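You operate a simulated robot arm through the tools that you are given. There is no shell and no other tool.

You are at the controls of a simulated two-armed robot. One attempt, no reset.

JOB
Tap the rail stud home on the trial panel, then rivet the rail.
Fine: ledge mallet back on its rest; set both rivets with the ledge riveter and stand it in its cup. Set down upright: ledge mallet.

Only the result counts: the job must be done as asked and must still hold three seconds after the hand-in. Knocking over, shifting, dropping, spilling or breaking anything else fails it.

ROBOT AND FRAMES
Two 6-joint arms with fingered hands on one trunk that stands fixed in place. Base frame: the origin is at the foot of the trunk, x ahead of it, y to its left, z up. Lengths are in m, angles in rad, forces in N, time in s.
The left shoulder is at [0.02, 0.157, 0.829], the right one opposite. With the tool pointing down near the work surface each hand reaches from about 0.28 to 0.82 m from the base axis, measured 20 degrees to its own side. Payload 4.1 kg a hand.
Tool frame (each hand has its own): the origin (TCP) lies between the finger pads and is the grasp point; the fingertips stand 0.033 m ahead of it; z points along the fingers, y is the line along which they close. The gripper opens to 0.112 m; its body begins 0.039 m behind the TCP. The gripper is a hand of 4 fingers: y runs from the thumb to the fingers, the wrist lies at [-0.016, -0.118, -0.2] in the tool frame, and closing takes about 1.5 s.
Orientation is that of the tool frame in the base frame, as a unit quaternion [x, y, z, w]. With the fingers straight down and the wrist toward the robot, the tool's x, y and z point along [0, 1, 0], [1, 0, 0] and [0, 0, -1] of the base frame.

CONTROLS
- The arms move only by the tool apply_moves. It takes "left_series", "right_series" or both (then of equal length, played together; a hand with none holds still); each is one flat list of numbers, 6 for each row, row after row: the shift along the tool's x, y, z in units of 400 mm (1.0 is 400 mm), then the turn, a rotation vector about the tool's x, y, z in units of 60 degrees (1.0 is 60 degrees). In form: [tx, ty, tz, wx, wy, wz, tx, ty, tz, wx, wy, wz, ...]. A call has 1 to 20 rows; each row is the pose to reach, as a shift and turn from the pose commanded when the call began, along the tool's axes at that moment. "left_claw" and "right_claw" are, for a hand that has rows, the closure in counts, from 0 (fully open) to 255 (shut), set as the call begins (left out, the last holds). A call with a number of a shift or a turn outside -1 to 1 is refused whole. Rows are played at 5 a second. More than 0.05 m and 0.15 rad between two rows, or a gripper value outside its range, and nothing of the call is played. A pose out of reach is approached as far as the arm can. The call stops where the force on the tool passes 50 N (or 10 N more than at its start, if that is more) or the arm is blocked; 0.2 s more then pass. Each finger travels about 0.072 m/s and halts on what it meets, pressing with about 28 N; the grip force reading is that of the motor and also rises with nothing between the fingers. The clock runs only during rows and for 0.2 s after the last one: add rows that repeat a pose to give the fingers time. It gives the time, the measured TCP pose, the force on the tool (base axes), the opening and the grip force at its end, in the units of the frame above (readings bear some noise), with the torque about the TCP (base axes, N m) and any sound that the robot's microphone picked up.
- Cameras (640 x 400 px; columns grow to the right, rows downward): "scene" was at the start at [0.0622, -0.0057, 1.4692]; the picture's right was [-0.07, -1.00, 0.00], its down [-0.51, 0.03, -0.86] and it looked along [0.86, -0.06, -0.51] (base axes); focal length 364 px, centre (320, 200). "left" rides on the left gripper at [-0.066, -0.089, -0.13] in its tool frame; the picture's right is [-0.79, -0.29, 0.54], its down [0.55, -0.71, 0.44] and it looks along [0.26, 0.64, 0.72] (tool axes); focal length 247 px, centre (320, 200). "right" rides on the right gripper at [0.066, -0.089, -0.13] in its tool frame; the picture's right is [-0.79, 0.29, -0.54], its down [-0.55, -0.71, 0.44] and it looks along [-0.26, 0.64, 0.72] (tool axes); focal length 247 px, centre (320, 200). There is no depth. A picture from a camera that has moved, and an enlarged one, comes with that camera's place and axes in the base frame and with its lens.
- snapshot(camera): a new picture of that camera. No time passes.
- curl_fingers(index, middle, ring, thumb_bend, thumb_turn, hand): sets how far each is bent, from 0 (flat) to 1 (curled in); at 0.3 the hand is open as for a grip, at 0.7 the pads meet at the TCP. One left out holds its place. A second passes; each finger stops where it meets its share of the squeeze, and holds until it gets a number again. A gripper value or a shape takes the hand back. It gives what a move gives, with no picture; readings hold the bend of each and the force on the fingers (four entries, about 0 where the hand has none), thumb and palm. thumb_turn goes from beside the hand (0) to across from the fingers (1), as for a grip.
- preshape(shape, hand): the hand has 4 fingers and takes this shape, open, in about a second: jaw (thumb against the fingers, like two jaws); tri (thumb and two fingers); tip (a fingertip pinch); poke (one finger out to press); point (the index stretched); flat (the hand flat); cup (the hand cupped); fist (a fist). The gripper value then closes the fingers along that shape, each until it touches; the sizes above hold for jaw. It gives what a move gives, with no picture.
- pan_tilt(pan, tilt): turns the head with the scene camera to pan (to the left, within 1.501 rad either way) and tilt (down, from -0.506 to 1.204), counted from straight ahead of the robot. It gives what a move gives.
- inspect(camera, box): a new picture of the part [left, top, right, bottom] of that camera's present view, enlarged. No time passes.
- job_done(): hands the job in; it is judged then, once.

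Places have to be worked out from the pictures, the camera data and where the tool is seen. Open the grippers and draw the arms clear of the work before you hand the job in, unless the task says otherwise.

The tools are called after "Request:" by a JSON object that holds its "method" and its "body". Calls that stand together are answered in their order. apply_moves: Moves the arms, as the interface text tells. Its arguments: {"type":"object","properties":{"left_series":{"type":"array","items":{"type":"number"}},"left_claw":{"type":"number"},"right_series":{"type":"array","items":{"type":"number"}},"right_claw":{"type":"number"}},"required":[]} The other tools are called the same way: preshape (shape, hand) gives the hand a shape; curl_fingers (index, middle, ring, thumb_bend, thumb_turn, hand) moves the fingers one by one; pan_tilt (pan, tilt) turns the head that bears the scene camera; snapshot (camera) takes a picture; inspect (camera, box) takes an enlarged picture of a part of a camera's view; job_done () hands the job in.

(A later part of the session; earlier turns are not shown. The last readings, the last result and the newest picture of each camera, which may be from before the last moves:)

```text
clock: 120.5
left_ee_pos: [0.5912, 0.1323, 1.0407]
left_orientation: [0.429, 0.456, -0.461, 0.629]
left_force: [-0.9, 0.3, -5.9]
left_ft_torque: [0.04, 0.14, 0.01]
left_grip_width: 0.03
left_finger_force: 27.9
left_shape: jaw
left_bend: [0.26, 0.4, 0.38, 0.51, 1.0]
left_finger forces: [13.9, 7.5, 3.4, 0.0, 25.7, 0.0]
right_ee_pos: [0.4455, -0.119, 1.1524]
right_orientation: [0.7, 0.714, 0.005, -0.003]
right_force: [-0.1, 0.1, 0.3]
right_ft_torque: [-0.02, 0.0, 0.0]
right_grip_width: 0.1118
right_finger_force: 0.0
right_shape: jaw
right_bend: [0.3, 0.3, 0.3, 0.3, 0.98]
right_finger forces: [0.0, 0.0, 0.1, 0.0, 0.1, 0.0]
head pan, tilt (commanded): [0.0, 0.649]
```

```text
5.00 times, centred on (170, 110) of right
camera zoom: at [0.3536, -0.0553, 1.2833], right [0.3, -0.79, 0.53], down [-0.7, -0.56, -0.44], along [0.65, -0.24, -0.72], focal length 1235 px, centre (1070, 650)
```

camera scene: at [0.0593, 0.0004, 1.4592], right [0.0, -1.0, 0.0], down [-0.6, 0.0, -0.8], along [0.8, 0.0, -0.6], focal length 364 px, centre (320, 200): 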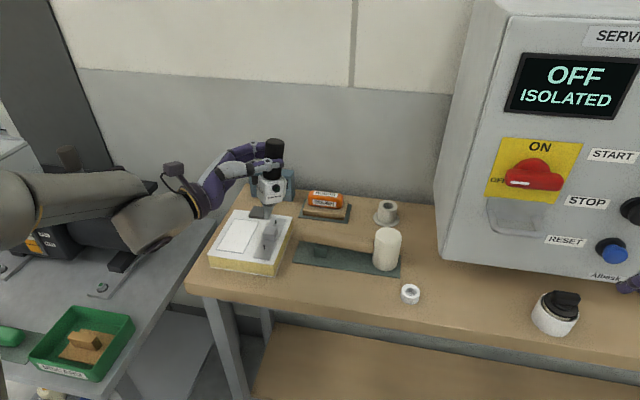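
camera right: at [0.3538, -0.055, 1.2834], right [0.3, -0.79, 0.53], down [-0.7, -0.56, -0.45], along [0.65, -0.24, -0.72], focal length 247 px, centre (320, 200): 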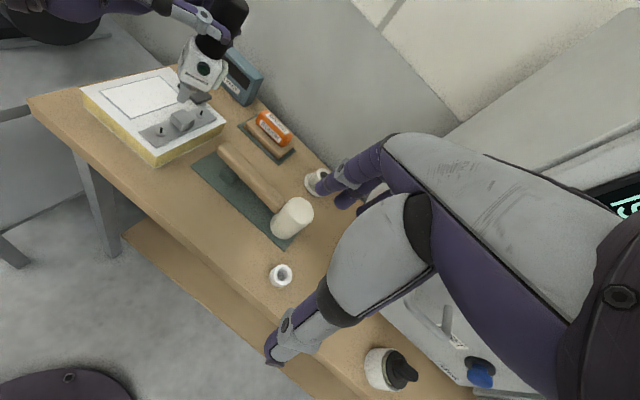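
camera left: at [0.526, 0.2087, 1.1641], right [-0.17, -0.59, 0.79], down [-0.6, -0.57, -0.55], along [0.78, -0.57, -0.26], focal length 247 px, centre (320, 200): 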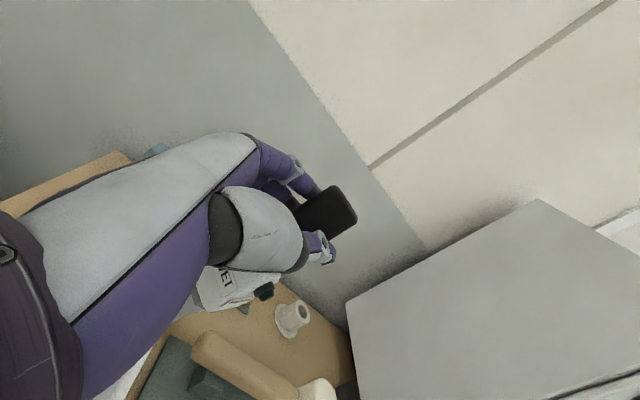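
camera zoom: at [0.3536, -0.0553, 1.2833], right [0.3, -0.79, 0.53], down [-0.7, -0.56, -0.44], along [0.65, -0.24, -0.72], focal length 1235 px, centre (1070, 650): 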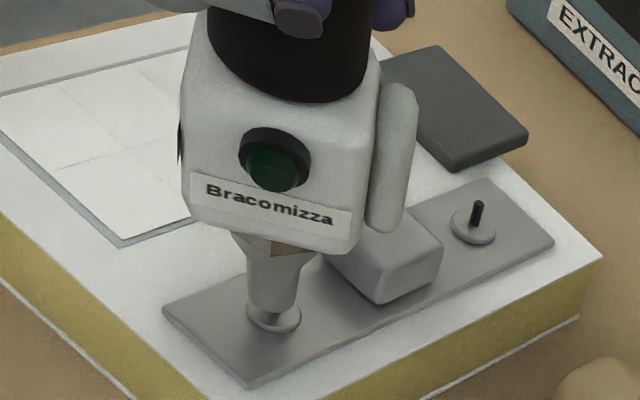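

The mandrel is inside the nose with 2–3 mm left to the flange. I'll lower 3 mm more in 1 mm steps.

Request:
{"method": "apply_moves", "body": {"left_series": [0.0024, -0.0003, -0.0005, 0, 0, 0, 0.0048, -0.0006, -0.0011, 0, 0, 0, 0.0073, -0.0009, -0.0016, 0, 0, 0, 0.0073, -0.0009, -0.0016, 0, 0, 0]}}

Request:
{"method": "inspect", "body": {"camera": "scene", "box": [245, 205, 285, 255]}}

```text
clock: 121.5
left_ee_pos: [0.5916, 0.1311, 1.0365]
left_orientation: [0.429, 0.456, -0.461, 0.628]
left_force: [-0.3, -0.7, -4.5]
left_ft_torque: [0.11, 0.15, 0.03]
left_grip_width: 0.03
left_finger_force: 28.2
left_shape: jaw
left_bend: [0.26, 0.4, 0.38, 0.51, 1.0]
left_finger forces: [13.9, 7.4, 3.6, 0.0, 25.5, 0.1]
right_ee_pos: [0.4447, -0.1179, 1.1525]
right_orientation: [0.7, 0.714, 0.006, -0.002]
right_force: [0.2, 0.3, 0.7]
right_ft_torque: [-0.01, 0.0, 0.0]
right_grip_width: 0.1117
right_finger_force: 0.1
right_shape: jaw
right_bend: [0.3, 0.3, 0.3, 0.3, 0.98]
right_finger forces: [0.0, 0.0, 0.0, 0.1, 0.0, 0.0]
head pan, tilt (commanded): [0.0, 0.649]
```

```text
8.00 times, centred on (265, 230) of scene
camera zoom: at [0.0592, 0.0005, 1.4592], right [0.0, -1.0, 0.0], down [-0.6, 0.0, -0.8], along [0.8, 0.0, -0.6], focal length 2910 px, centre (760, -40)
```

zoom: 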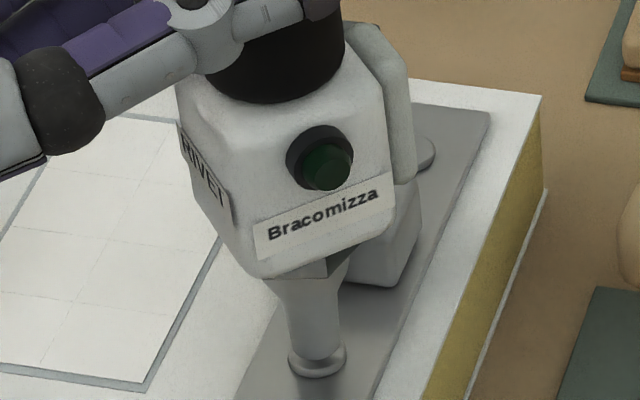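

The nose now sits on the rivet flange. I'll press down gently another 3 mm to see whether force, lamp or sound react.

Request:
{"method": "apply_moves", "body": {"left_series": [0.0024, -0.0003, -0.0005, 0, 0, 0, 0.0048, -0.0006, -0.0011, 0, 0, 0, 0.0073, -0.0009, -0.0016, 0, 0, 0, 0.0073, -0.0009, -0.0016, 0, 0, 0]}}

Request:
{"method": "inspect", "body": {"camera": "scene", "box": [235, 150, 295, 255]}}

Request:
{"method": "inspect", "body": {"camera": "right", "box": [110, 20, 230, 150]}}

```text
clock: 122.5
left_ee_pos: [0.5915, 0.1308, 1.0339]
left_orientation: [0.429, 0.456, -0.461, 0.629]
left_force: [-0.8, -0.5, -5.1]
left_ft_torque: [0.09, 0.13, 0.01]
left_grip_width: 0.0303
left_finger_force: 28.3
left_shape: jaw
left_bend: [0.26, 0.4, 0.38, 0.51, 1.0]
left_finger forces: [13.8, 7.5, 3.5, 0.0, 25.4, 0.0]
right_ee_pos: [0.4448, -0.1159, 1.1543]
right_orientation: [0.7, 0.714, 0.006, -0.001]
right_force: [0.0, 0.1, 0.2]
right_ft_torque: [-0.01, -0.01, 0.01]
right_grip_width: 0.1116
right_finger_force: 0.0
right_shape: jaw
right_bend: [0.3, 0.3, 0.3, 0.3, 0.98]
right_finger forces: [0.0, 0.0, 0.1, 0.0, 0.0, 0.1]
head pan, tilt (commanded): [0.0, 0.649]
```

```text
3.81 times, centred on (265, 202) of scene
camera zoom: at [0.0592, 0.0005, 1.4592], right [0.0, -1.0, 0.0], down [-0.6, 0.0, -0.8], along [0.8, 0.0, -0.6], focal length 1386 px, centre (530, 190)
```

zoom: 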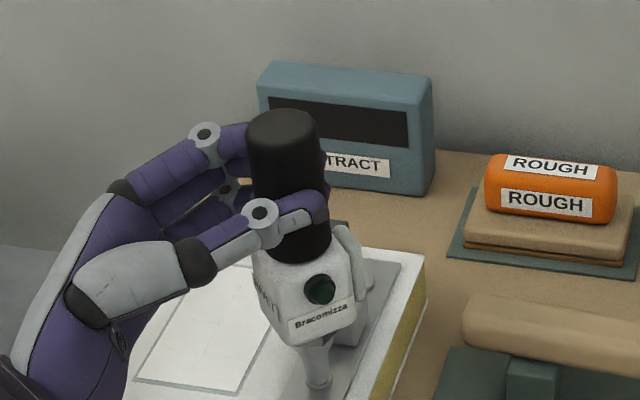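

```text
3.08 times, centred on (170, 85) of right
camera zoom: at [0.3537, -0.0553, 1.2833], right [0.3, -0.79, 0.53], down [-0.7, -0.56, -0.44], along [0.65, -0.24, -0.72], focal length 760 px, centre (782, 554)
```

zoom: 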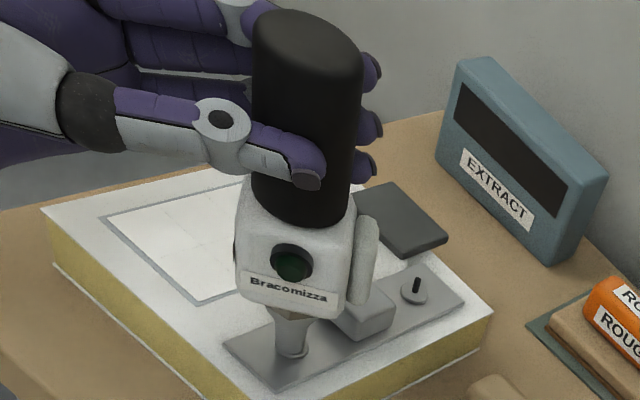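

Still no load on the nose. I'll continue down in 1 mm steps, up to 5 mm, until it meets resistance.

Request:
{"method": "apply_moves", "body": {"left_series": [0.0024, -0.0003, -0.0005, 0, 0, 0, 0.0048, -0.0006, -0.0011, 0, 0, 0, 0.0073, -0.0009, -0.0016, 0, 0, 0, 0.0097, -0.0012, -0.0022, 0, 0, 0, 0.0121, -0.0015, -0.0027, 0, 0, 0, 0.0121, -0.0015, -0.0027, 0, 0, 0]}}

Request:
{"method": "inspect", "body": {"camera": "scene", "box": [245, 205, 285, 255]}}

Request:
{"method": "inspect", "body": {"camera": "right", "box": [130, 70, 210, 150]}}

```text
clock: 124.0
left_ee_pos: [0.5913, 0.1312, 1.0307]
left_orientation: [0.43, 0.454, -0.46, 0.63]
left_force: [1.7, -0.8, 15.4]
left_ft_torque: [-0.16, -0.68, -0.02]
left_grip_width: 0.0303
left_finger_force: 27.9
left_shape: jaw
left_bend: [0.26, 0.4, 0.38, 0.51, 1.0]
left_finger forces: [14.5, 7.7, 3.7, 0.0, 24.4, 0.0]
right_ee_pos: [0.4443, -0.1171, 1.1533]
right_orientation: [0.7, 0.714, 0.006, -0.002]
right_force: [0.2, -1.0, -0.5]
right_ft_torque: [-0.02, -0.01, 0.02]
right_grip_width: 0.1117
right_finger_force: 0.0
right_shape: jaw
right_bend: [0.3, 0.3, 0.3, 0.3, 0.98]
right_finger forces: [0.0, 0.1, 0.1, 0.0, 0.0, 0.1]
head pan, tilt (commanded): [0.0, 0.649]
```

```text
8.00 times, centred on (265, 230) of scene
camera zoom: at [0.0588, 0.0004, 1.4593], right [0.0, -1.0, 0.0], down [-0.6, 0.0, -0.8], along [0.8, 0.0, -0.6], focal length 2910 px, centre (760, -40)
```

zoom: 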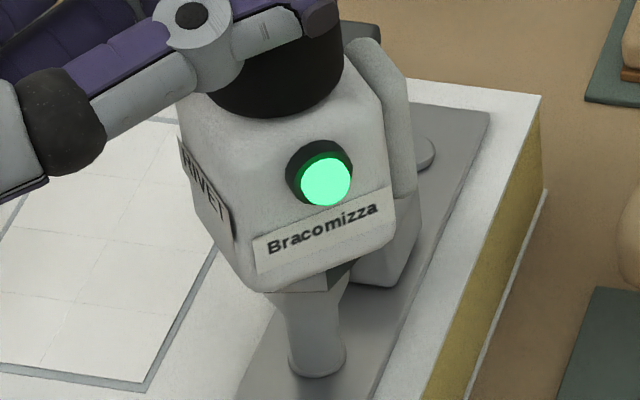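

```text
5.00 times, centred on (170, 110) of right
camera zoom: at [0.3532, -0.0555, 1.2834], right [0.3, -0.79, 0.53], down [-0.7, -0.56, -0.45], along [0.65, -0.24, -0.72], focal length 1235 px, centre (1070, 650)
```

zoom: 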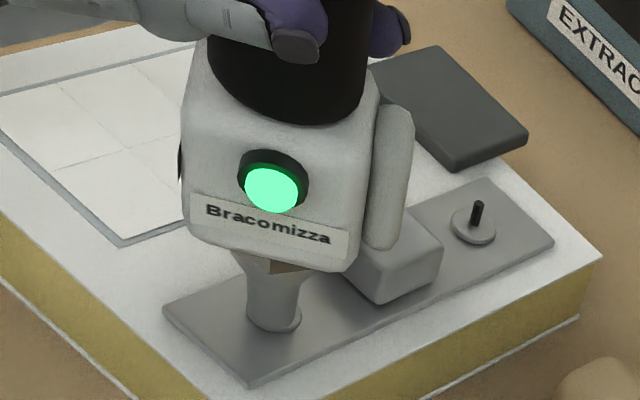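

The lamp lit green: the nose is properly seated on the rivet at about 20 N. I'll hold this pressure for a second to see whether the tool sets by itself before trying the paddle.

Request:
{"method": "apply_moves", "body": {"left_series": [0, 0, 0, 0, 0, 0, 0, 0, 0, 0, 0, 0, 0, 0, 0, 0, 0, 0, 0, 0, 0, 0, 0, 0, 0, 0, 0, 0, 0, 0]}}

Request:
{"method": "inspect", "body": {"camera": "scene", "box": [245, 180, 295, 255]}}

```text
clock: 125.2
left_ee_pos: [0.5902, 0.1315, 1.0306]
left_orientation: [0.43, 0.455, -0.46, 0.63]
left_force: [2.9, -0.9, 21.3]
left_ft_torque: [-0.26, -0.99, 0.03]
left_grip_width: 0.0303
left_finger_force: 27.9
left_shape: jaw
left_bend: [0.26, 0.39, 0.38, 0.51, 1.0]
left_finger forces: [14.4, 8.0, 4.4, 0.1, 24.1, 0.0]
right_ee_pos: [0.4446, -0.1177, 1.1539]
right_orientation: [0.701, 0.713, 0.007, -0.001]
right_force: [0.2, -0.4, 0.1]
right_ft_torque: [0.02, -0.01, 0.02]
right_grip_width: 0.1117
right_finger_force: 0.1
right_shape: jaw
right_bend: [0.3, 0.3, 0.3, 0.3, 0.98]
right_finger forces: [0.0, 0.0, 0.0, 0.1, 0.0, 0.1]
head pan, tilt (commanded): [0.0, 0.649]
```

```text
5.33 times, centred on (270, 218) of scene
camera zoom: at [0.0586, 0.0003, 1.4593], right [0.0, -1.0, 0.0], down [-0.6, 0.0, -0.8], along [0.8, 0.0, -0.6], focal length 1940 px, centre (587, 107)
```

zoom: 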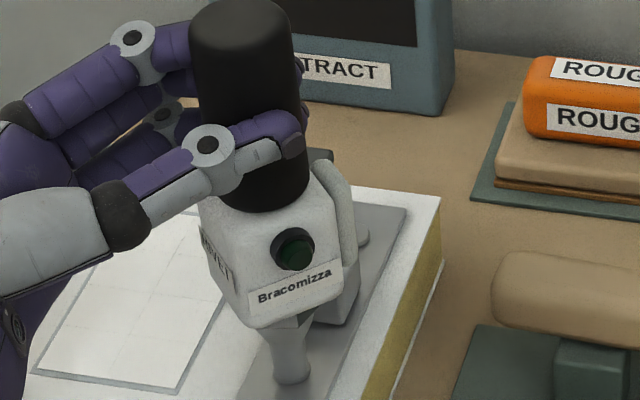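

The lamp went out again although the pressure rose slightly. I'll lift 3 cm to see whether the mandrel has been pulled.

Request:
{"method": "apply_moves", "body": {"left_series": [-0.0242, 0.003, 0.0054, 0, 0, 0, -0.0485, 0.006, 0.0108, 0, 0, 0, -0.0727, 0.009, 0.0162, 0, 0, 0, -0.0848, 0.0105, 0.019, 0, 0, 0]}}

Request:
{"method": "inspect", "body": {"camera": "scene", "box": [245, 180, 295, 255]}}

Request:
{"method": "inspect", "body": {"camera": "right", "box": [130, 70, 210, 150]}}

```text
clock: 126.2
left_ee_pos: [0.5905, 0.1305, 1.0636]
left_orientation: [0.43, 0.456, -0.461, 0.628]
left_force: [-0.3, -0.7, -5.3]
left_ft_torque: [0.04, 0.16, 0.02]
left_grip_width: 0.0304
left_finger_force: 27.9
left_shape: jaw
left_bend: [0.26, 0.4, 0.38, 0.5, 1.0]
left_finger forces: [14.3, 8.0, 3.8, 0.0, 26.8, 0.0]
right_ee_pos: [0.4439, -0.1168, 1.1523]
right_orientation: [0.7, 0.714, 0.005, -0.002]
right_force: [0.3, -0.1, 0.1]
right_ft_torque: [-0.01, 0.01, -0.01]
right_grip_width: 0.1118
right_finger_force: 0.1
right_shape: jaw
right_bend: [0.3, 0.3, 0.3, 0.3, 0.98]
right_finger forces: [0.0, 0.0, 0.1, 0.0, 0.0, 0.0]
head pan, tilt (commanded): [0.0, 0.649]
```

```text
5.33 times, centred on (270, 218) of scene
camera zoom: at [0.0593, 0.0005, 1.4592], right [0.0, -1.0, 0.0], down [-0.6, 0.0, -0.8], along [0.8, 0.0, -0.6], focal length 1940 px, centre (587, 107)
```

zoom: 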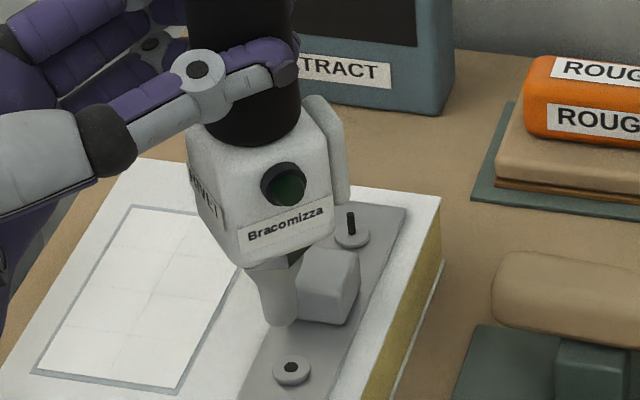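

```text
5.00 times, centred on (170, 110) of right
camera zoom: at [0.3537, -0.0553, 1.2833], right [0.3, -0.79, 0.53], down [-0.7, -0.56, -0.44], along [0.65, -0.24, -0.72], focal length 1235 px, centre (1070, 650)
```

zoom: 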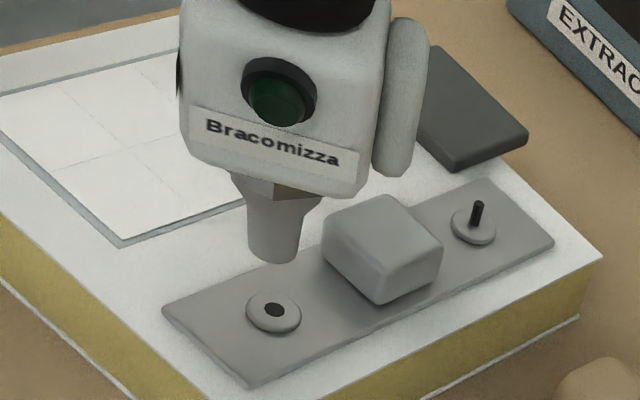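

The front rivet is set: the mandrel is gone and only the hollow head remains. Pressing the nose home is what fires the tool. I'll move to the rear rivet, about (+0.087, -0.016) away, passing above the stud.

Request:
{"method": "apply_moves", "body": {"left_series": [-0.015, 0.002, 0.004, 0, 0, 0, -0.004, 0.054, 0.023, 0, 0, 0, 0.005, 0.105, 0.042, 0, 0, 0, 0.014, 0.156, 0.061, 0, 0, 0, 0.023, 0.207, 0.0798, 0, 0, 0, 0.023, 0.207, 0.0798, 0, 0, 0]}}

Request:
{"method": "inspect", "body": {"camera": "scene", "box": [255, 175, 305, 245]}}

Request:
{"method": "inspect", "body": {"camera": "right", "box": [150, 50, 230, 130]}}

Request:
{"method": "inspect", "body": {"camera": "scene", "box": [235, 110, 305, 250]}}

Request:
{"method": "inspect", "body": {"camera": "right", "box": [100, 0, 260, 150]}}

```text
clock: 127.5
left_ee_pos: [0.6796, 0.1151, 1.0721]
left_orientation: [0.43, 0.456, -0.461, 0.629]
left_force: [-0.6, -0.5, -5.2]
left_ft_torque: [0.08, 0.11, -0.01]
left_grip_width: 0.0302
left_finger_force: 27.7
left_shape: jaw
left_bend: [0.26, 0.4, 0.38, 0.5, 1.0]
left_finger forces: [14.2, 8.0, 3.7, 0.0, 26.6, 0.0]
right_ee_pos: [0.4457, -0.1175, 1.1533]
right_orientation: [0.7, 0.714, 0.005, -0.002]
right_force: [0.2, 0.1, -0.2]
right_ft_torque: [0.03, -0.04, -0.03]
right_grip_width: 0.112
right_finger_force: 0.0
right_shape: jaw
right_bend: [0.3, 0.3, 0.3, 0.3, 0.98]
right_finger forces: [0.1, 0.0, 0.0, 0.0, 0.1, 0.0]
head pan, tilt (commanded): [0.0, 0.649]
```

```text
5.71 times, centred on (280, 210) of scene
camera zoom: at [0.0592, 0.0005, 1.4592], right [0.0, -1.0, 0.0], down [-0.6, 0.0, -0.8], along [0.8, 0.0, -0.6], focal length 2079 px, centre (549, 143)
```

zoom: 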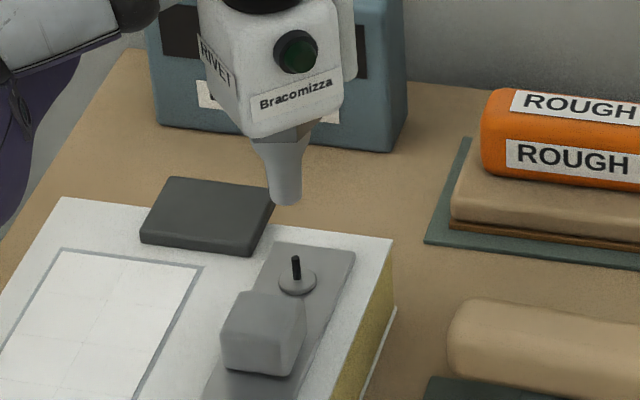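

```text
5.00 times, centred on (190, 90) of right
camera zoom: at [0.3536, -0.0553, 1.2833], right [0.3, -0.79, 0.53], down [-0.7, -0.56, -0.44], along [0.65, -0.24, -0.72], focal length 1235 px, centre (970, 750)
```

zoom: 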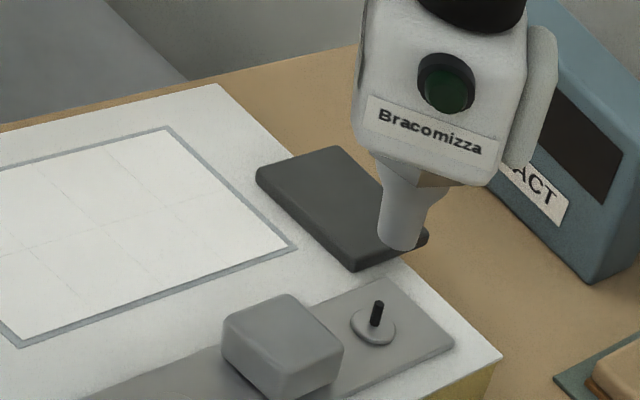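

```text
2.86 times, centred on (270, 180) of scene
camera zoom: at [0.0592, 0.0005, 1.4592], right [0.0, -1.0, 0.0], down [-0.6, 0.0, -0.8], along [0.8, 0.0, -0.6], focal length 1039 px, centre (463, 257)
```

zoom: 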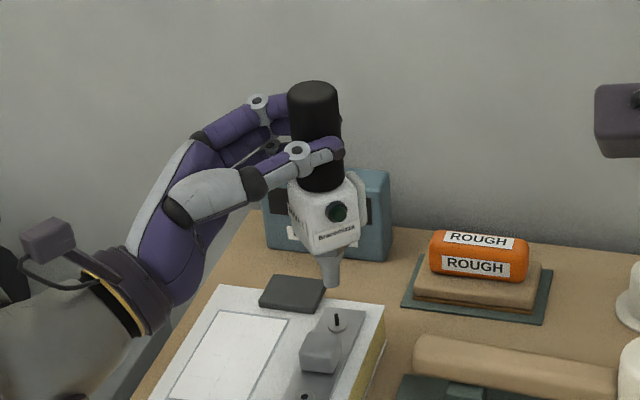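

```text
2.67 times, centred on (180, 75) of right
camera zoom: at [0.3536, -0.0553, 1.2833], right [0.3, -0.79, 0.53], down [-0.7, -0.56, -0.44], along [0.65, -0.24, -0.72], focal length 659 px, centre (693, 533)
```

zoom: 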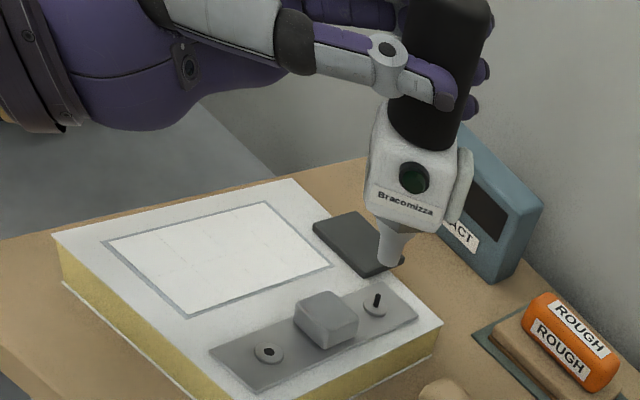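

The tip hovers close over the rear rivet; comparing both views, it should move about 3.5 mm toward the robot. I'll apply that and lower to just above the mandrel.

Request:
{"method": "apply_moves", "body": {"left_series": [-0.0014, -0.0085, -0.0005, 0, 0, 0, 0.018, -0.011, -0.004, 0, 0, 0, 0.035, -0.0135, -0.0075, 0, 0, 0, 0.0523, -0.0157, -0.011, 0, 0, 0, 0.0523, -0.0157, -0.011, 0, 0, 0]}}

Request:
{"method": "inspect", "body": {"camera": "scene", "box": [260, 190, 295, 235]}}

Request:
{"method": "inspect", "body": {"camera": "right", "box": [155, 70, 215, 130]}}

```text
clock: 128.8
left_ee_pos: [0.6752, 0.1146, 1.0487]
left_orientation: [0.429, 0.456, -0.461, 0.629]
left_force: [0.3, -0.3, -5.2]
left_ft_torque: [0.06, 0.12, 0.0]
left_grip_width: 0.0303
left_finger_force: 28.1
left_shape: jaw
left_bend: [0.26, 0.4, 0.38, 0.5, 1.0]
left_finger forces: [14.1, 8.0, 3.7, 0.1, 26.6, 0.0]
right_ee_pos: [0.4442, -0.1172, 1.1532]
right_orientation: [0.7, 0.714, 0.005, -0.002]
right_force: [0.5, -0.2, -0.3]
right_ft_torque: [0.01, -0.01, 0.04]
right_grip_width: 0.1116
right_finger_force: 0.1
right_shape: jaw
right_bend: [0.3, 0.3, 0.3, 0.3, 0.98]
right_finger forces: [0.0, 0.1, 0.0, 0.0, 0.1, 0.0]
head pan, tilt (commanded): [0.0, 0.649]
```

```text
8.89 times, centred on (278, 212) of scene
camera zoom: at [0.0592, 0.0005, 1.4592], right [0.0, -1.0, 0.0], down [-0.6, 0.0, -0.8], along [0.8, 0.0, -0.6], focal length 3234 px, centre (698, 89)
```

zoom: 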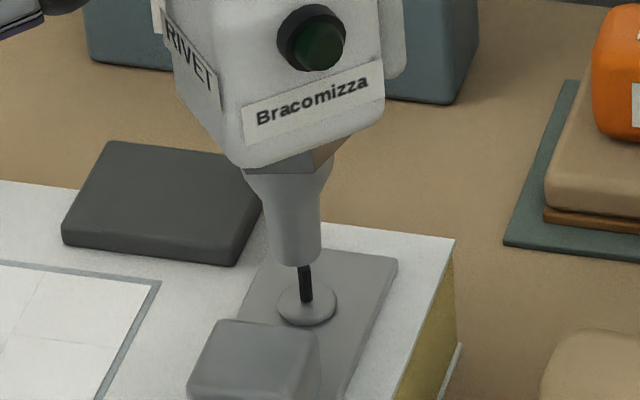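

```text
6.67 times, centred on (185, 100) of right
camera zoom: at [0.3536, -0.0553, 1.2833], right [0.3, -0.79, 0.53], down [-0.7, -0.56, -0.44], along [0.65, -0.24, -0.72], focal length 1646 px, centre (1220, 867)
```

zoom: 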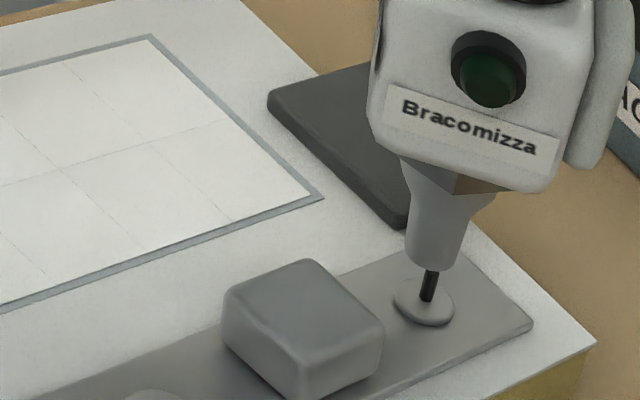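

Closer view: the mandrel sits about 2–4 mm off the nose axis (toward -y and the robot). I'll trim by (-3.7, -2.4) mm and look again.

Request:
{"method": "apply_moves", "body": {"left_series": [-0.0003, -0.0102, 0.0042, 0, 0, 0, -0.0003, -0.0102, 0.0042, 0, 0, 0]}}

Request:
{"method": "inspect", "body": {"camera": "scene", "box": [260, 190, 295, 235]}}

Request:
{"method": "inspect", "body": {"camera": "right", "box": [155, 70, 215, 130]}}

```text
clock: 129.3
left_ee_pos: [0.671, 0.1123, 1.0482]
left_orientation: [0.43, 0.456, -0.46, 0.629]
left_force: [0.5, 0.1, -6.0]
left_ft_torque: [0.05, 0.15, -0.03]
left_grip_width: 0.0301
left_finger_force: 27.6
left_shape: jaw
left_bend: [0.26, 0.4, 0.38, 0.5, 1.0]
left_finger forces: [14.3, 8.1, 3.7, 0.0, 26.4, 0.0]
right_ee_pos: [0.4447, -0.1172, 1.152]
right_orientation: [0.7, 0.714, 0.006, -0.001]
right_force: [-0.4, -0.9, 0.0]
right_ft_torque: [0.0, 0.0, 0.02]
right_grip_width: 0.1117
right_finger_force: 0.0
right_shape: jaw
right_bend: [0.3, 0.3, 0.3, 0.3, 0.98]
right_finger forces: [0.0, 0.0, 0.1, 0.0, 0.1, 0.0]
head pan, tilt (commanded): [0.0, 0.649]
```

```text
8.89 times, centred on (278, 212) of scene
camera zoom: at [0.0593, 0.0005, 1.4592], right [0.0, -1.0, 0.0], down [-0.6, 0.0, -0.8], along [0.8, 0.0, -0.6], focal length 3234 px, centre (698, 89)
```

zoom: 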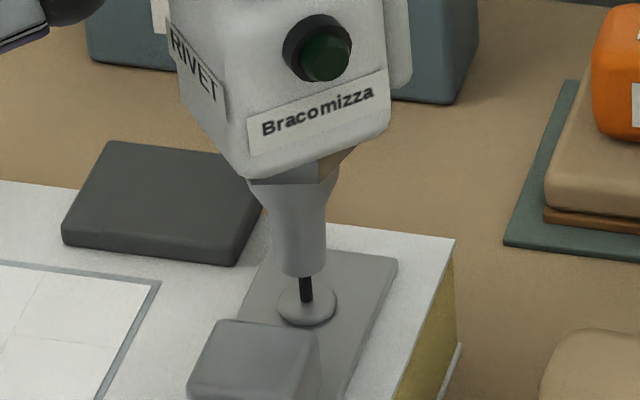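

```text
6.67 times, centred on (185, 100) of right
camera zoom: at [0.3537, -0.0553, 1.2833], right [0.3, -0.79, 0.53], down [-0.7, -0.56, -0.44], along [0.65, -0.24, -0.72], focal length 1646 px, centre (1220, 867)
```

zoom: 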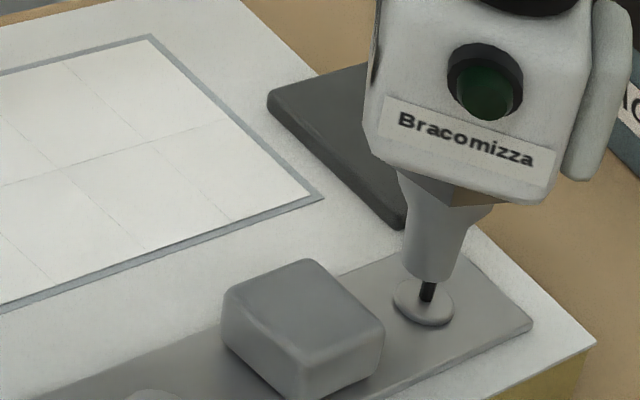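

Aligned in both views now. I'll lower 12 mm and verify the mandrel enters the nose.

Request:
{"method": "apply_moves", "body": {"left_series": [0.0073, -0.0009, -0.0016, 0, 0, 0, 0.0146, -0.0018, -0.0033, 0, 0, 0, 0.0218, -0.0027, -0.0049, 0, 0, 0, 0.0291, -0.0036, -0.0065, 0, 0, 0, 0.0291, -0.0036, -0.0065, 0, 0, 0]}}

Request:
{"method": "inspect", "body": {"camera": "scene", "box": [260, 190, 295, 235]}}

Request:
{"method": "inspect", "body": {"camera": "right", "box": [155, 70, 215, 130]}}

```text
clock: 130.6
left_ee_pos: [0.6708, 0.1124, 1.0378]
left_orientation: [0.43, 0.456, -0.461, 0.628]
left_force: [-0.5, 0.1, -4.9]
left_ft_torque: [0.03, 0.09, 0.01]
left_grip_width: 0.0303
left_finger_force: 28.3
left_shape: jaw
left_bend: [0.26, 0.4, 0.38, 0.5, 1.0]
left_finger forces: [14.2, 7.9, 3.7, 0.1, 26.4, 0.0]
right_ee_pos: [0.4452, -0.1183, 1.152]
right_orientation: [0.7, 0.714, 0.005, -0.001]
right_force: [0.3, 0.9, -0.2]
right_ft_torque: [-0.04, -0.02, -0.01]
right_grip_width: 0.112
right_finger_force: 0.1
right_shape: jaw
right_bend: [0.3, 0.3, 0.3, 0.3, 0.98]
right_finger forces: [0.0, 0.0, 0.1, 0.0, 0.0, 0.0]
head pan, tilt (commanded): [0.0, 0.649]
```

```text
8.89 times, centred on (278, 212) of scene
camera zoom: at [0.0593, 0.0005, 1.4592], right [0.0, -1.0, 0.0], down [-0.6, 0.0, -0.8], along [0.8, 0.0, -0.6], focal length 3234 px, centre (698, 89)
```

zoom: 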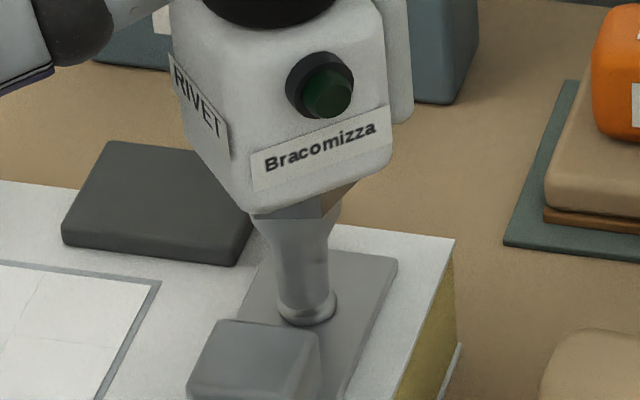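

```text
6.67 times, centred on (185, 100) of right
camera zoom: at [0.3537, -0.0553, 1.2833], right [0.3, -0.79, 0.53], down [-0.7, -0.56, -0.44], along [0.65, -0.24, -0.72], focal length 1646 px, centre (1220, 867)
```

zoom: 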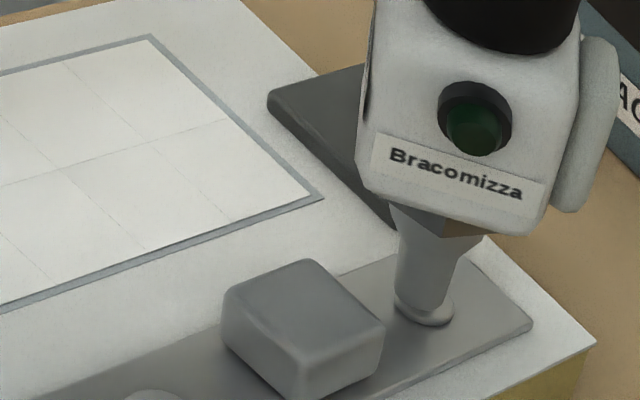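

The nose slips over the mandrel cleanly. I'll press down in 1 mm steps, 8 mm in all, then hold as with the first rivet.

Request:
{"method": "apply_moves", "body": {"left_series": [0.0048, -0.0006, -0.0011, 0, 0, 0, 0.0097, -0.0012, -0.0022, 0, 0, 0, 0.0121, -0.0015, -0.0027, 0, 0, 0, 0.0145, -0.0018, -0.0032, 0, 0, 0, 0.017, -0.0021, -0.0038, 0, 0, 0, 0.0194, -0.0024, -0.0043, 0, 0, 0, 0.0194, -0.0024, -0.0043, 0, 0, 0]}}

Request:
{"method": "inspect", "body": {"camera": "scene", "box": [260, 190, 295, 235]}}

```text
clock: 132.2
left_ee_pos: [0.6717, 0.1127, 1.0313]
left_orientation: [0.43, 0.455, -0.461, 0.629]
left_force: [0.0, -0.7, 3.3]
left_ft_torque: [-0.02, -0.14, 0.01]
left_grip_width: 0.0303
left_finger_force: 28.2
left_shape: jaw
left_bend: [0.26, 0.4, 0.38, 0.5, 1.0]
left_finger forces: [14.2, 7.8, 3.5, 0.1, 25.6, 0.0]
right_ee_pos: [0.444, -0.1174, 1.1534]
right_orientation: [0.7, 0.714, 0.005, -0.001]
right_force: [0.0, -0.1, -0.4]
right_ft_torque: [-0.02, -0.01, 0.01]
right_grip_width: 0.112
right_finger_force: 0.1
right_shape: jaw
right_bend: [0.3, 0.3, 0.3, 0.3, 0.98]
right_finger forces: [0.0, 0.0, 0.1, 0.0, 0.0, 0.1]
head pan, tilt (commanded): [0.0, 0.649]
```

```text
8.89 times, centred on (278, 212) of scene
camera zoom: at [0.059, 0.0005, 1.4593], right [0.0, -1.0, 0.0], down [-0.6, 0.0, -0.8], along [0.8, 0.0, -0.6], focal length 3234 px, centre (698, 89)
```

zoom: 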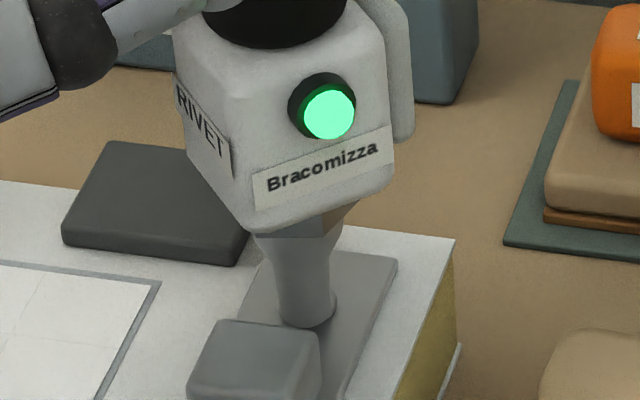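

The lamp is lit (about 8 N on the nose). I'll add 2 mm of push and hold for over a second, as before.

Request:
{"method": "apply_moves", "body": {"left_series": [0.0024, -0.0003, -0.0005, 0, 0, 0, 0.0048, -0.0006, -0.0011, 0, 0, 0, 0.0048, -0.0006, -0.0011, 0, 0, 0, 0.0048, -0.0006, -0.0011, 0, 0, 0, 0.0048, -0.0006, -0.0011, 0, 0, 0, 0.0048, -0.0006, -0.0011, 0, 0, 0, 0.0048, -0.0006, -0.0011, 0, 0, 0]}}

Request:
{"method": "inspect", "body": {"camera": "scene", "box": [260, 190, 295, 235]}}

```text
clock: 133.8
left_ee_pos: [0.67, 0.1106, 1.0296]
left_orientation: [0.43, 0.455, -0.461, 0.629]
left_force: [2.7, -1.1, 21.5]
left_ft_torque: [-0.25, -0.93, 0.01]
left_grip_width: 0.0302
left_finger_force: 28.5
left_shape: jaw
left_bend: [0.26, 0.39, 0.38, 0.5, 1.0]
left_finger forces: [14.0, 7.9, 4.0, 0.0, 24.0, 0.1]
right_ee_pos: [0.4434, -0.1183, 1.1524]
right_orientation: [0.701, 0.713, 0.006, -0.002]
right_force: [-0.1, 0.3, 0.1]
right_ft_torque: [0.03, 0.04, 0.0]
right_grip_width: 0.1115
right_finger_force: 0.1
right_shape: jaw
right_bend: [0.3, 0.3, 0.3, 0.3, 0.98]
right_finger forces: [0.0, 0.0, 0.1, 0.0, 0.1, 0.1]
head pan, tilt (commanded): [0.0, 0.649]
```

```text
8.89 times, centred on (278, 212) of scene
camera zoom: at [0.0586, 0.0004, 1.4593], right [0.0, -1.0, 0.0], down [-0.6, 0.0, -0.8], along [0.8, 0.0, -0.6], focal length 3234 px, centre (698, 89)
```

zoom: 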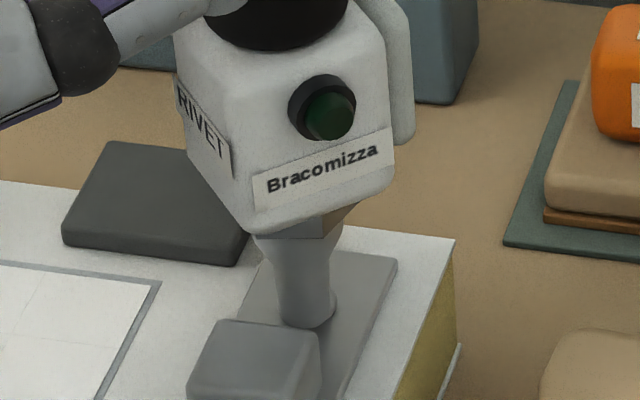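

The lamp has gone out again, just as with the first rivet. I'll lift 4 cm straight up and check both rivets.

Request:
{"method": "apply_moves", "body": {"left_series": [-0.0242, 0.003, 0.0054, 0, 0, 0, -0.0485, 0.006, 0.0108, 0, 0, 0, -0.0727, 0.009, 0.0162, 0, 0, 0, -0.103, 0.0129, 0.023, 0, 0, 0, -0.103, 0.0129, 0.023, 0, 0, 0]}}

Request:
{"method": "inspect", "body": {"camera": "scene", "box": [240, 170, 310, 260]}}

Request:
{"method": "inspect", "body": {"camera": "right", "box": [130, 60, 230, 150]}}

```text
clock: 134.9
left_ee_pos: [0.6726, 0.11, 1.0716]
left_orientation: [0.43, 0.456, -0.46, 0.629]
left_force: [0.3, -0.9, -4.9]
left_ft_torque: [0.09, 0.12, 0.01]
left_grip_width: 0.03
left_finger_force: 27.9
left_shape: jaw
left_bend: [0.26, 0.4, 0.38, 0.5, 1.0]
left_finger forces: [14.4, 8.1, 3.7, 0.1, 26.9, 0.0]
right_ee_pos: [0.4453, -0.1175, 1.1524]
right_orientation: [0.701, 0.714, 0.005, -0.002]
right_force: [-0.3, -0.3, -0.6]
right_ft_torque: [0.02, 0.02, 0.01]
right_grip_width: 0.1116
right_finger_force: 0.2
right_shape: jaw
right_bend: [0.3, 0.3, 0.3, 0.3, 0.98]
right_finger forces: [0.0, 0.0, 0.0, 0.0, 0.0, 0.0]
head pan, tilt (commanded): [0.0, 0.649]
```

```text
4.44 times, centred on (275, 215) of scene
camera zoom: at [0.0593, 0.0005, 1.4592], right [0.0, -1.0, 0.0], down [-0.6, 0.0, -0.8], along [0.8, 0.0, -0.6], focal length 1617 px, centre (520, 133)
```

zoom: 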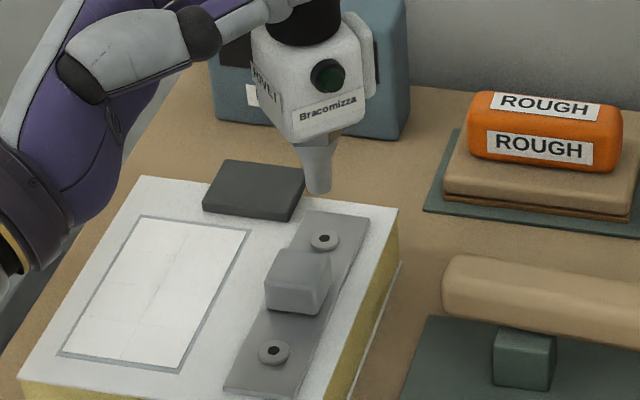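

```text
4.44 times, centred on (180, 105) of right
camera zoom: at [0.3537, -0.0553, 1.2833], right [0.3, -0.79, 0.53], down [-0.7, -0.56, -0.44], along [0.65, -0.24, -0.72], focal length 1098 px, centre (942, 622)
```

zoom: 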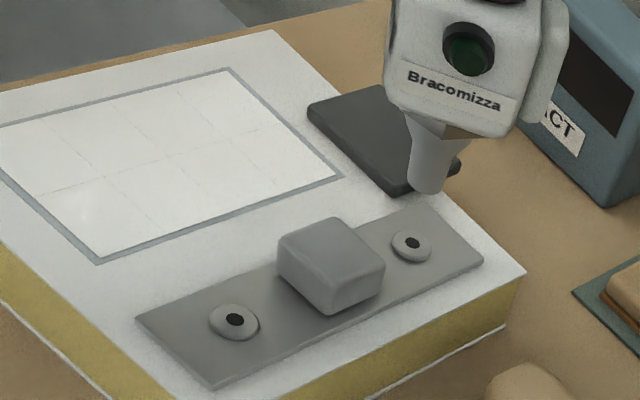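

Both rivets are set and the stud is home. Now the riveter must go back into its cup. I'll first move the right hand back to its initial spot, from where its camera sees the cup and the mallet.

Request:
{"method": "apply_moves", "body": {"right_series": [-0.05, -0.03, -0.07, 0, 0, 0, -0.11, -0.055, -0.13, 0, 0, 0, -0.18, -0.075, -0.18, 0, 0, 0, -0.2525, -0.0925, -0.215, 0, 0, 0]}}

Request:
{"method": "snapshot", "body": {"camera": "right"}}

Request:
{"method": "inspect", "body": {"camera": "scene", "box": [360, 185, 420, 235]}}

Request:
{"method": "snapshot", "body": {"camera": "scene"}}

```text
clock: 135.9
left_ee_pos: [0.6723, 0.1115, 1.0715]
left_orientation: [0.429, 0.456, -0.461, 0.629]
left_force: [0.4, 0.2, -5.8]
left_ft_torque: [0.08, 0.15, 0.0]
left_grip_width: 0.0303
left_finger_force: 28.4
left_shape: jaw
left_bend: [0.26, 0.4, 0.38, 0.5, 1.0]
left_finger forces: [14.4, 8.1, 3.8, 0.0, 26.9, 0.0]
right_ee_pos: [0.4082, -0.2225, 1.2376]
right_orientation: [0.699, 0.715, 0.005, -0.002]
right_force: [0.2, 0.8, 0.2]
right_ft_torque: [-0.01, 0.0, -0.03]
right_grip_width: 0.112
right_finger_force: 0.2
right_shape: jaw
right_bend: [0.3, 0.3, 0.3, 0.3, 0.98]
right_finger forces: [0.0, 0.0, 0.1, 0.1, 0.0, 0.1]
head pan, tilt (commanded): [0.0, 0.649]
```

```text
taken
camera right: at [0.3165, -0.1592, 1.3691], right [0.3, -0.79, 0.53], down [-0.7, -0.56, -0.44], along [0.65, -0.24, -0.72], focal length 247 px, centre (320, 200)
```

right: 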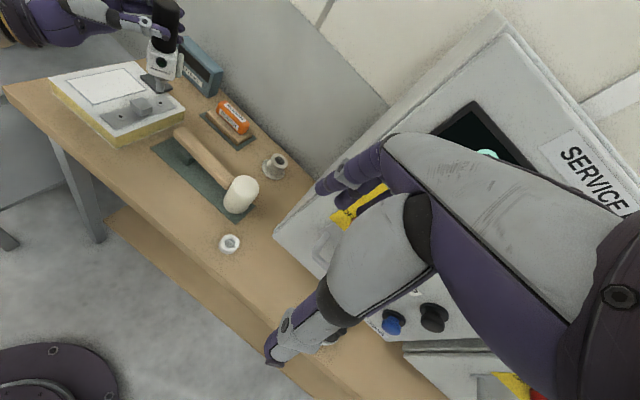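

```text
8.00 times, centred on (390, 210) of scene
camera zoom: at [0.0594, 0.0008, 1.4592], right [0.0, -1.0, 0.0], down [-0.6, 0.0, -0.8], along [0.8, 0.0, -0.6], focal length 2910 px, centre (-240, 120)
```

zoom: 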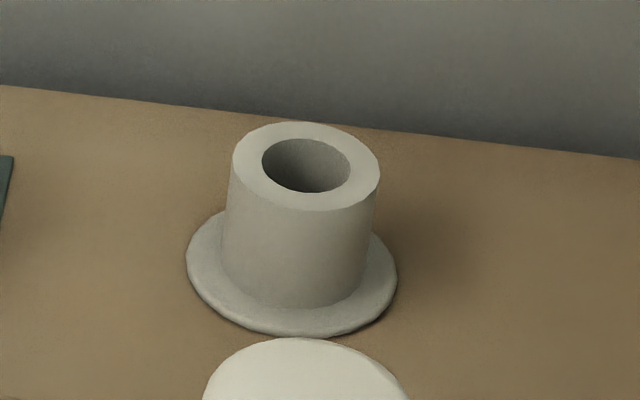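

```text
taken
camera scene: at [0.0594, 0.0008, 1.4592], right [0.0, -1.0, 0.0], down [-0.6, 0.0, -0.8], along [0.8, 0.0, -0.6], focal length 364 px, centre (320, 200)
```

scene: 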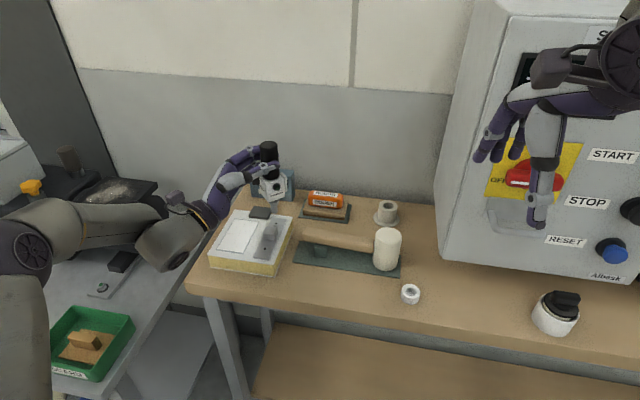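

The cup's bore is clearly visible (about 27 mm wide). I'll zoom the right camera on the cup for triangulation and on the riveter to re-measure its tip.

Request:
{"method": "inspect", "body": {"camera": "right", "box": [240, 130, 310, 200]}}

Request:
{"method": "inspect", "body": {"camera": "right", "box": [110, 0, 230, 140]}}

Request:
{"method": "inspect", "body": {"camera": "scene", "box": [240, 130, 310, 250]}}

```text
5.71 times, centred on (275, 165) of right
camera zoom: at [0.3165, -0.1592, 1.3691], right [0.3, -0.79, 0.53], down [-0.7, -0.56, -0.44], along [0.65, -0.24, -0.72], focal length 1411 px, centre (577, 400)
```

zoom: 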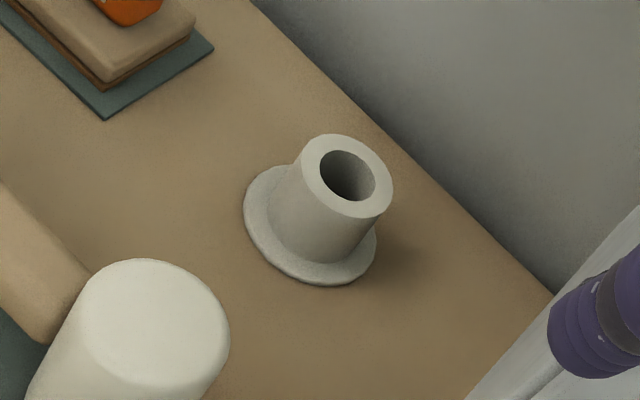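

```text
2.86 times, centred on (170, 70) of right
camera zoom: at [0.3165, -0.1592, 1.3691], right [0.3, -0.79, 0.53], down [-0.7, -0.56, -0.44], along [0.65, -0.24, -0.72], focal length 706 px, centre (749, 571)
```

zoom: 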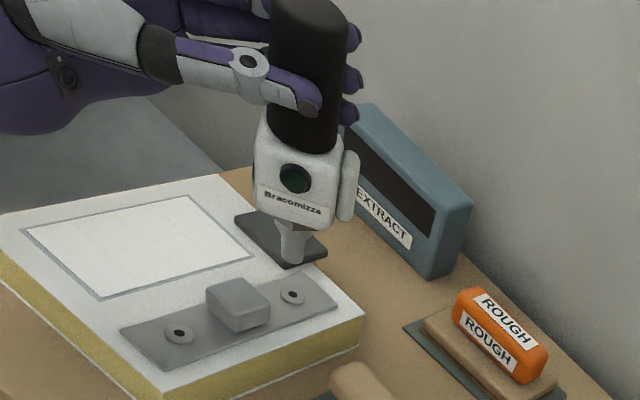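

```text
3.33 times, centred on (275, 190) of scene
camera zoom: at [0.0594, 0.0008, 1.4592], right [0.0, -1.0, 0.0], down [-0.6, 0.0, -0.8], along [0.8, 0.0, -0.6], focal length 1213 px, centre (470, 233)
```

zoom: 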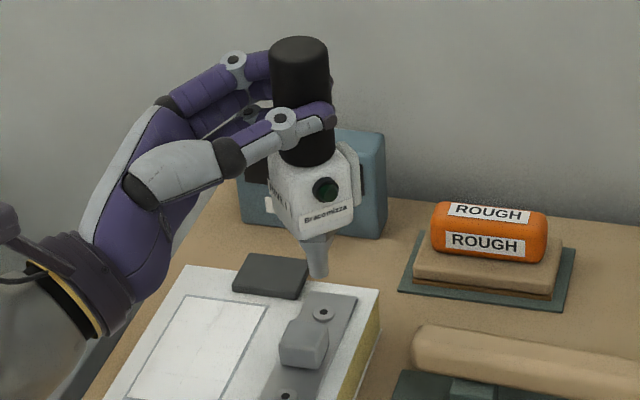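

Cup axis estimates converge near (0.776, -0.170) with its rim at z≈0.898; the nose sits at TCP + (0.031, -0.008, -0.133). I'll raise slightly and carry the riveter over to hover about 6 cm above the cup.

Request:
{"method": "apply_moves", "body": {"left_series": [-0.0448, 0.0056, 0.01, 0, 0, 0, -0.0272, 0.0096, 0.0866, 0, 0, 0, -0.0096, 0.0136, 0.163, 0, 0, 0, 0.008, 0.0176, 0.24, 0, 0, 0, 0.0256, 0.0216, 0.316, 0, 0, 0, 0.0432, 0.0256, 0.393, 0, 0, 0, 0.0608, 0.0296, 0.47, 0, 0, 0, 0.0784, 0.0336, 0.546, 0, 0, 0, 0.096, 0.0376, 0.623, 0, 0, 0, 0.1137, 0.0418, 0.699, 0, 0, 0, 0.1137, 0.0418, 0.699, 0, 0, 0]}}

Request:
{"method": "snapshot", "body": {"camera": "scene"}}

Request:
{"method": "inspect", "body": {"camera": "scene", "box": [350, 110, 430, 235]}}

Request:
{"method": "inspect", "body": {"camera": "right", "box": [200, 80, 320, 220]}}

```text
clock: 138.3
left_ee_pos: [0.7435, -0.1627, 1.0904]
left_orientation: [0.429, 0.456, -0.461, 0.628]
left_force: [-0.1, 0.8, -5.2]
left_ft_torque: [0.04, 0.16, 0.03]
left_grip_width: 0.03
left_finger_force: 28.2
left_shape: jaw
left_bend: [0.26, 0.4, 0.38, 0.5, 1.0]
left_finger forces: [14.3, 7.8, 3.6, 0.0, 26.1, 0.0]
right_ee_pos: [0.4089, -0.2213, 1.2389]
right_orientation: [0.7, 0.714, 0.006, -0.002]
right_force: [0.5, -0.2, -0.1]
right_ft_torque: [-0.01, -0.01, 0.0]
right_grip_width: 0.112
right_finger_force: 0.1
right_shape: jaw
right_bend: [0.3, 0.3, 0.3, 0.3, 0.98]
right_finger forces: [0.1, 0.0, 0.0, 0.0, 0.0, 0.0]
head pan, tilt (commanded): [0.0, 0.649]
```

```text
taken
camera scene: at [0.0592, 0.0005, 1.4592], right [0.0, -1.0, 0.0], down [-0.6, 0.0, -0.8], along [0.8, 0.0, -0.6], focal length 364 px, centre (320, 200)
```

scene: 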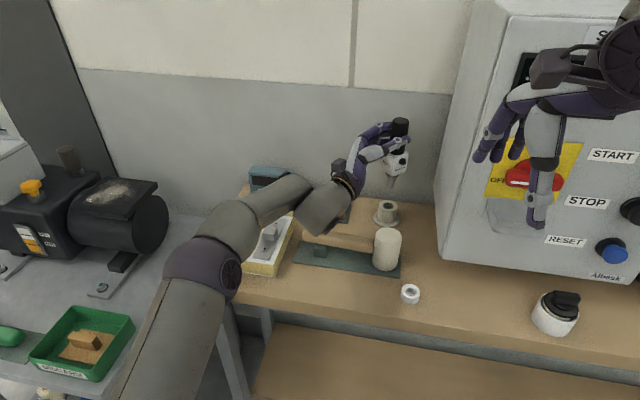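

```text
3.20 times, centred on (390, 172) of scene
camera zoom: at [0.0592, 0.0005, 1.4592], right [0.0, -1.0, 0.0], down [-0.6, 0.0, -0.8], along [0.8, 0.0, -0.6], focal length 1164 px, centre (96, 288)
```

zoom: 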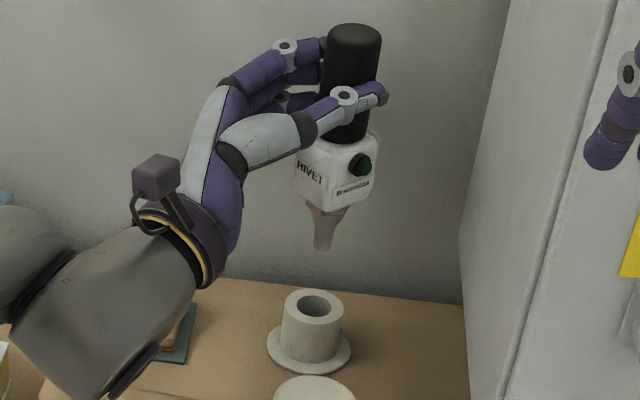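

```text
2.86 times, centred on (260, 150) of right
camera zoom: at [0.3166, -0.1591, 1.3689], right [0.3, -0.79, 0.53], down [-0.7, -0.56, -0.44], along [0.65, -0.24, -0.72], focal length 706 px, centre (491, 343)
```

zoom: 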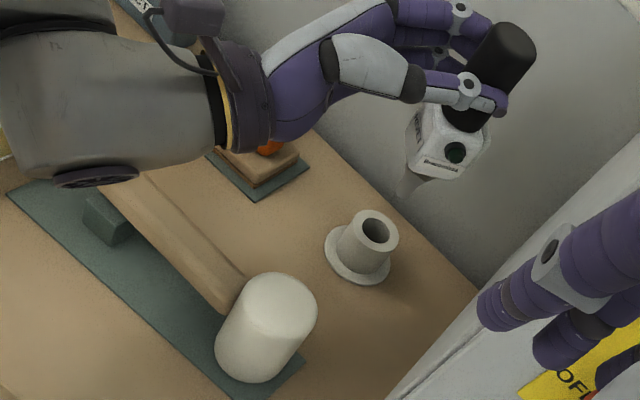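

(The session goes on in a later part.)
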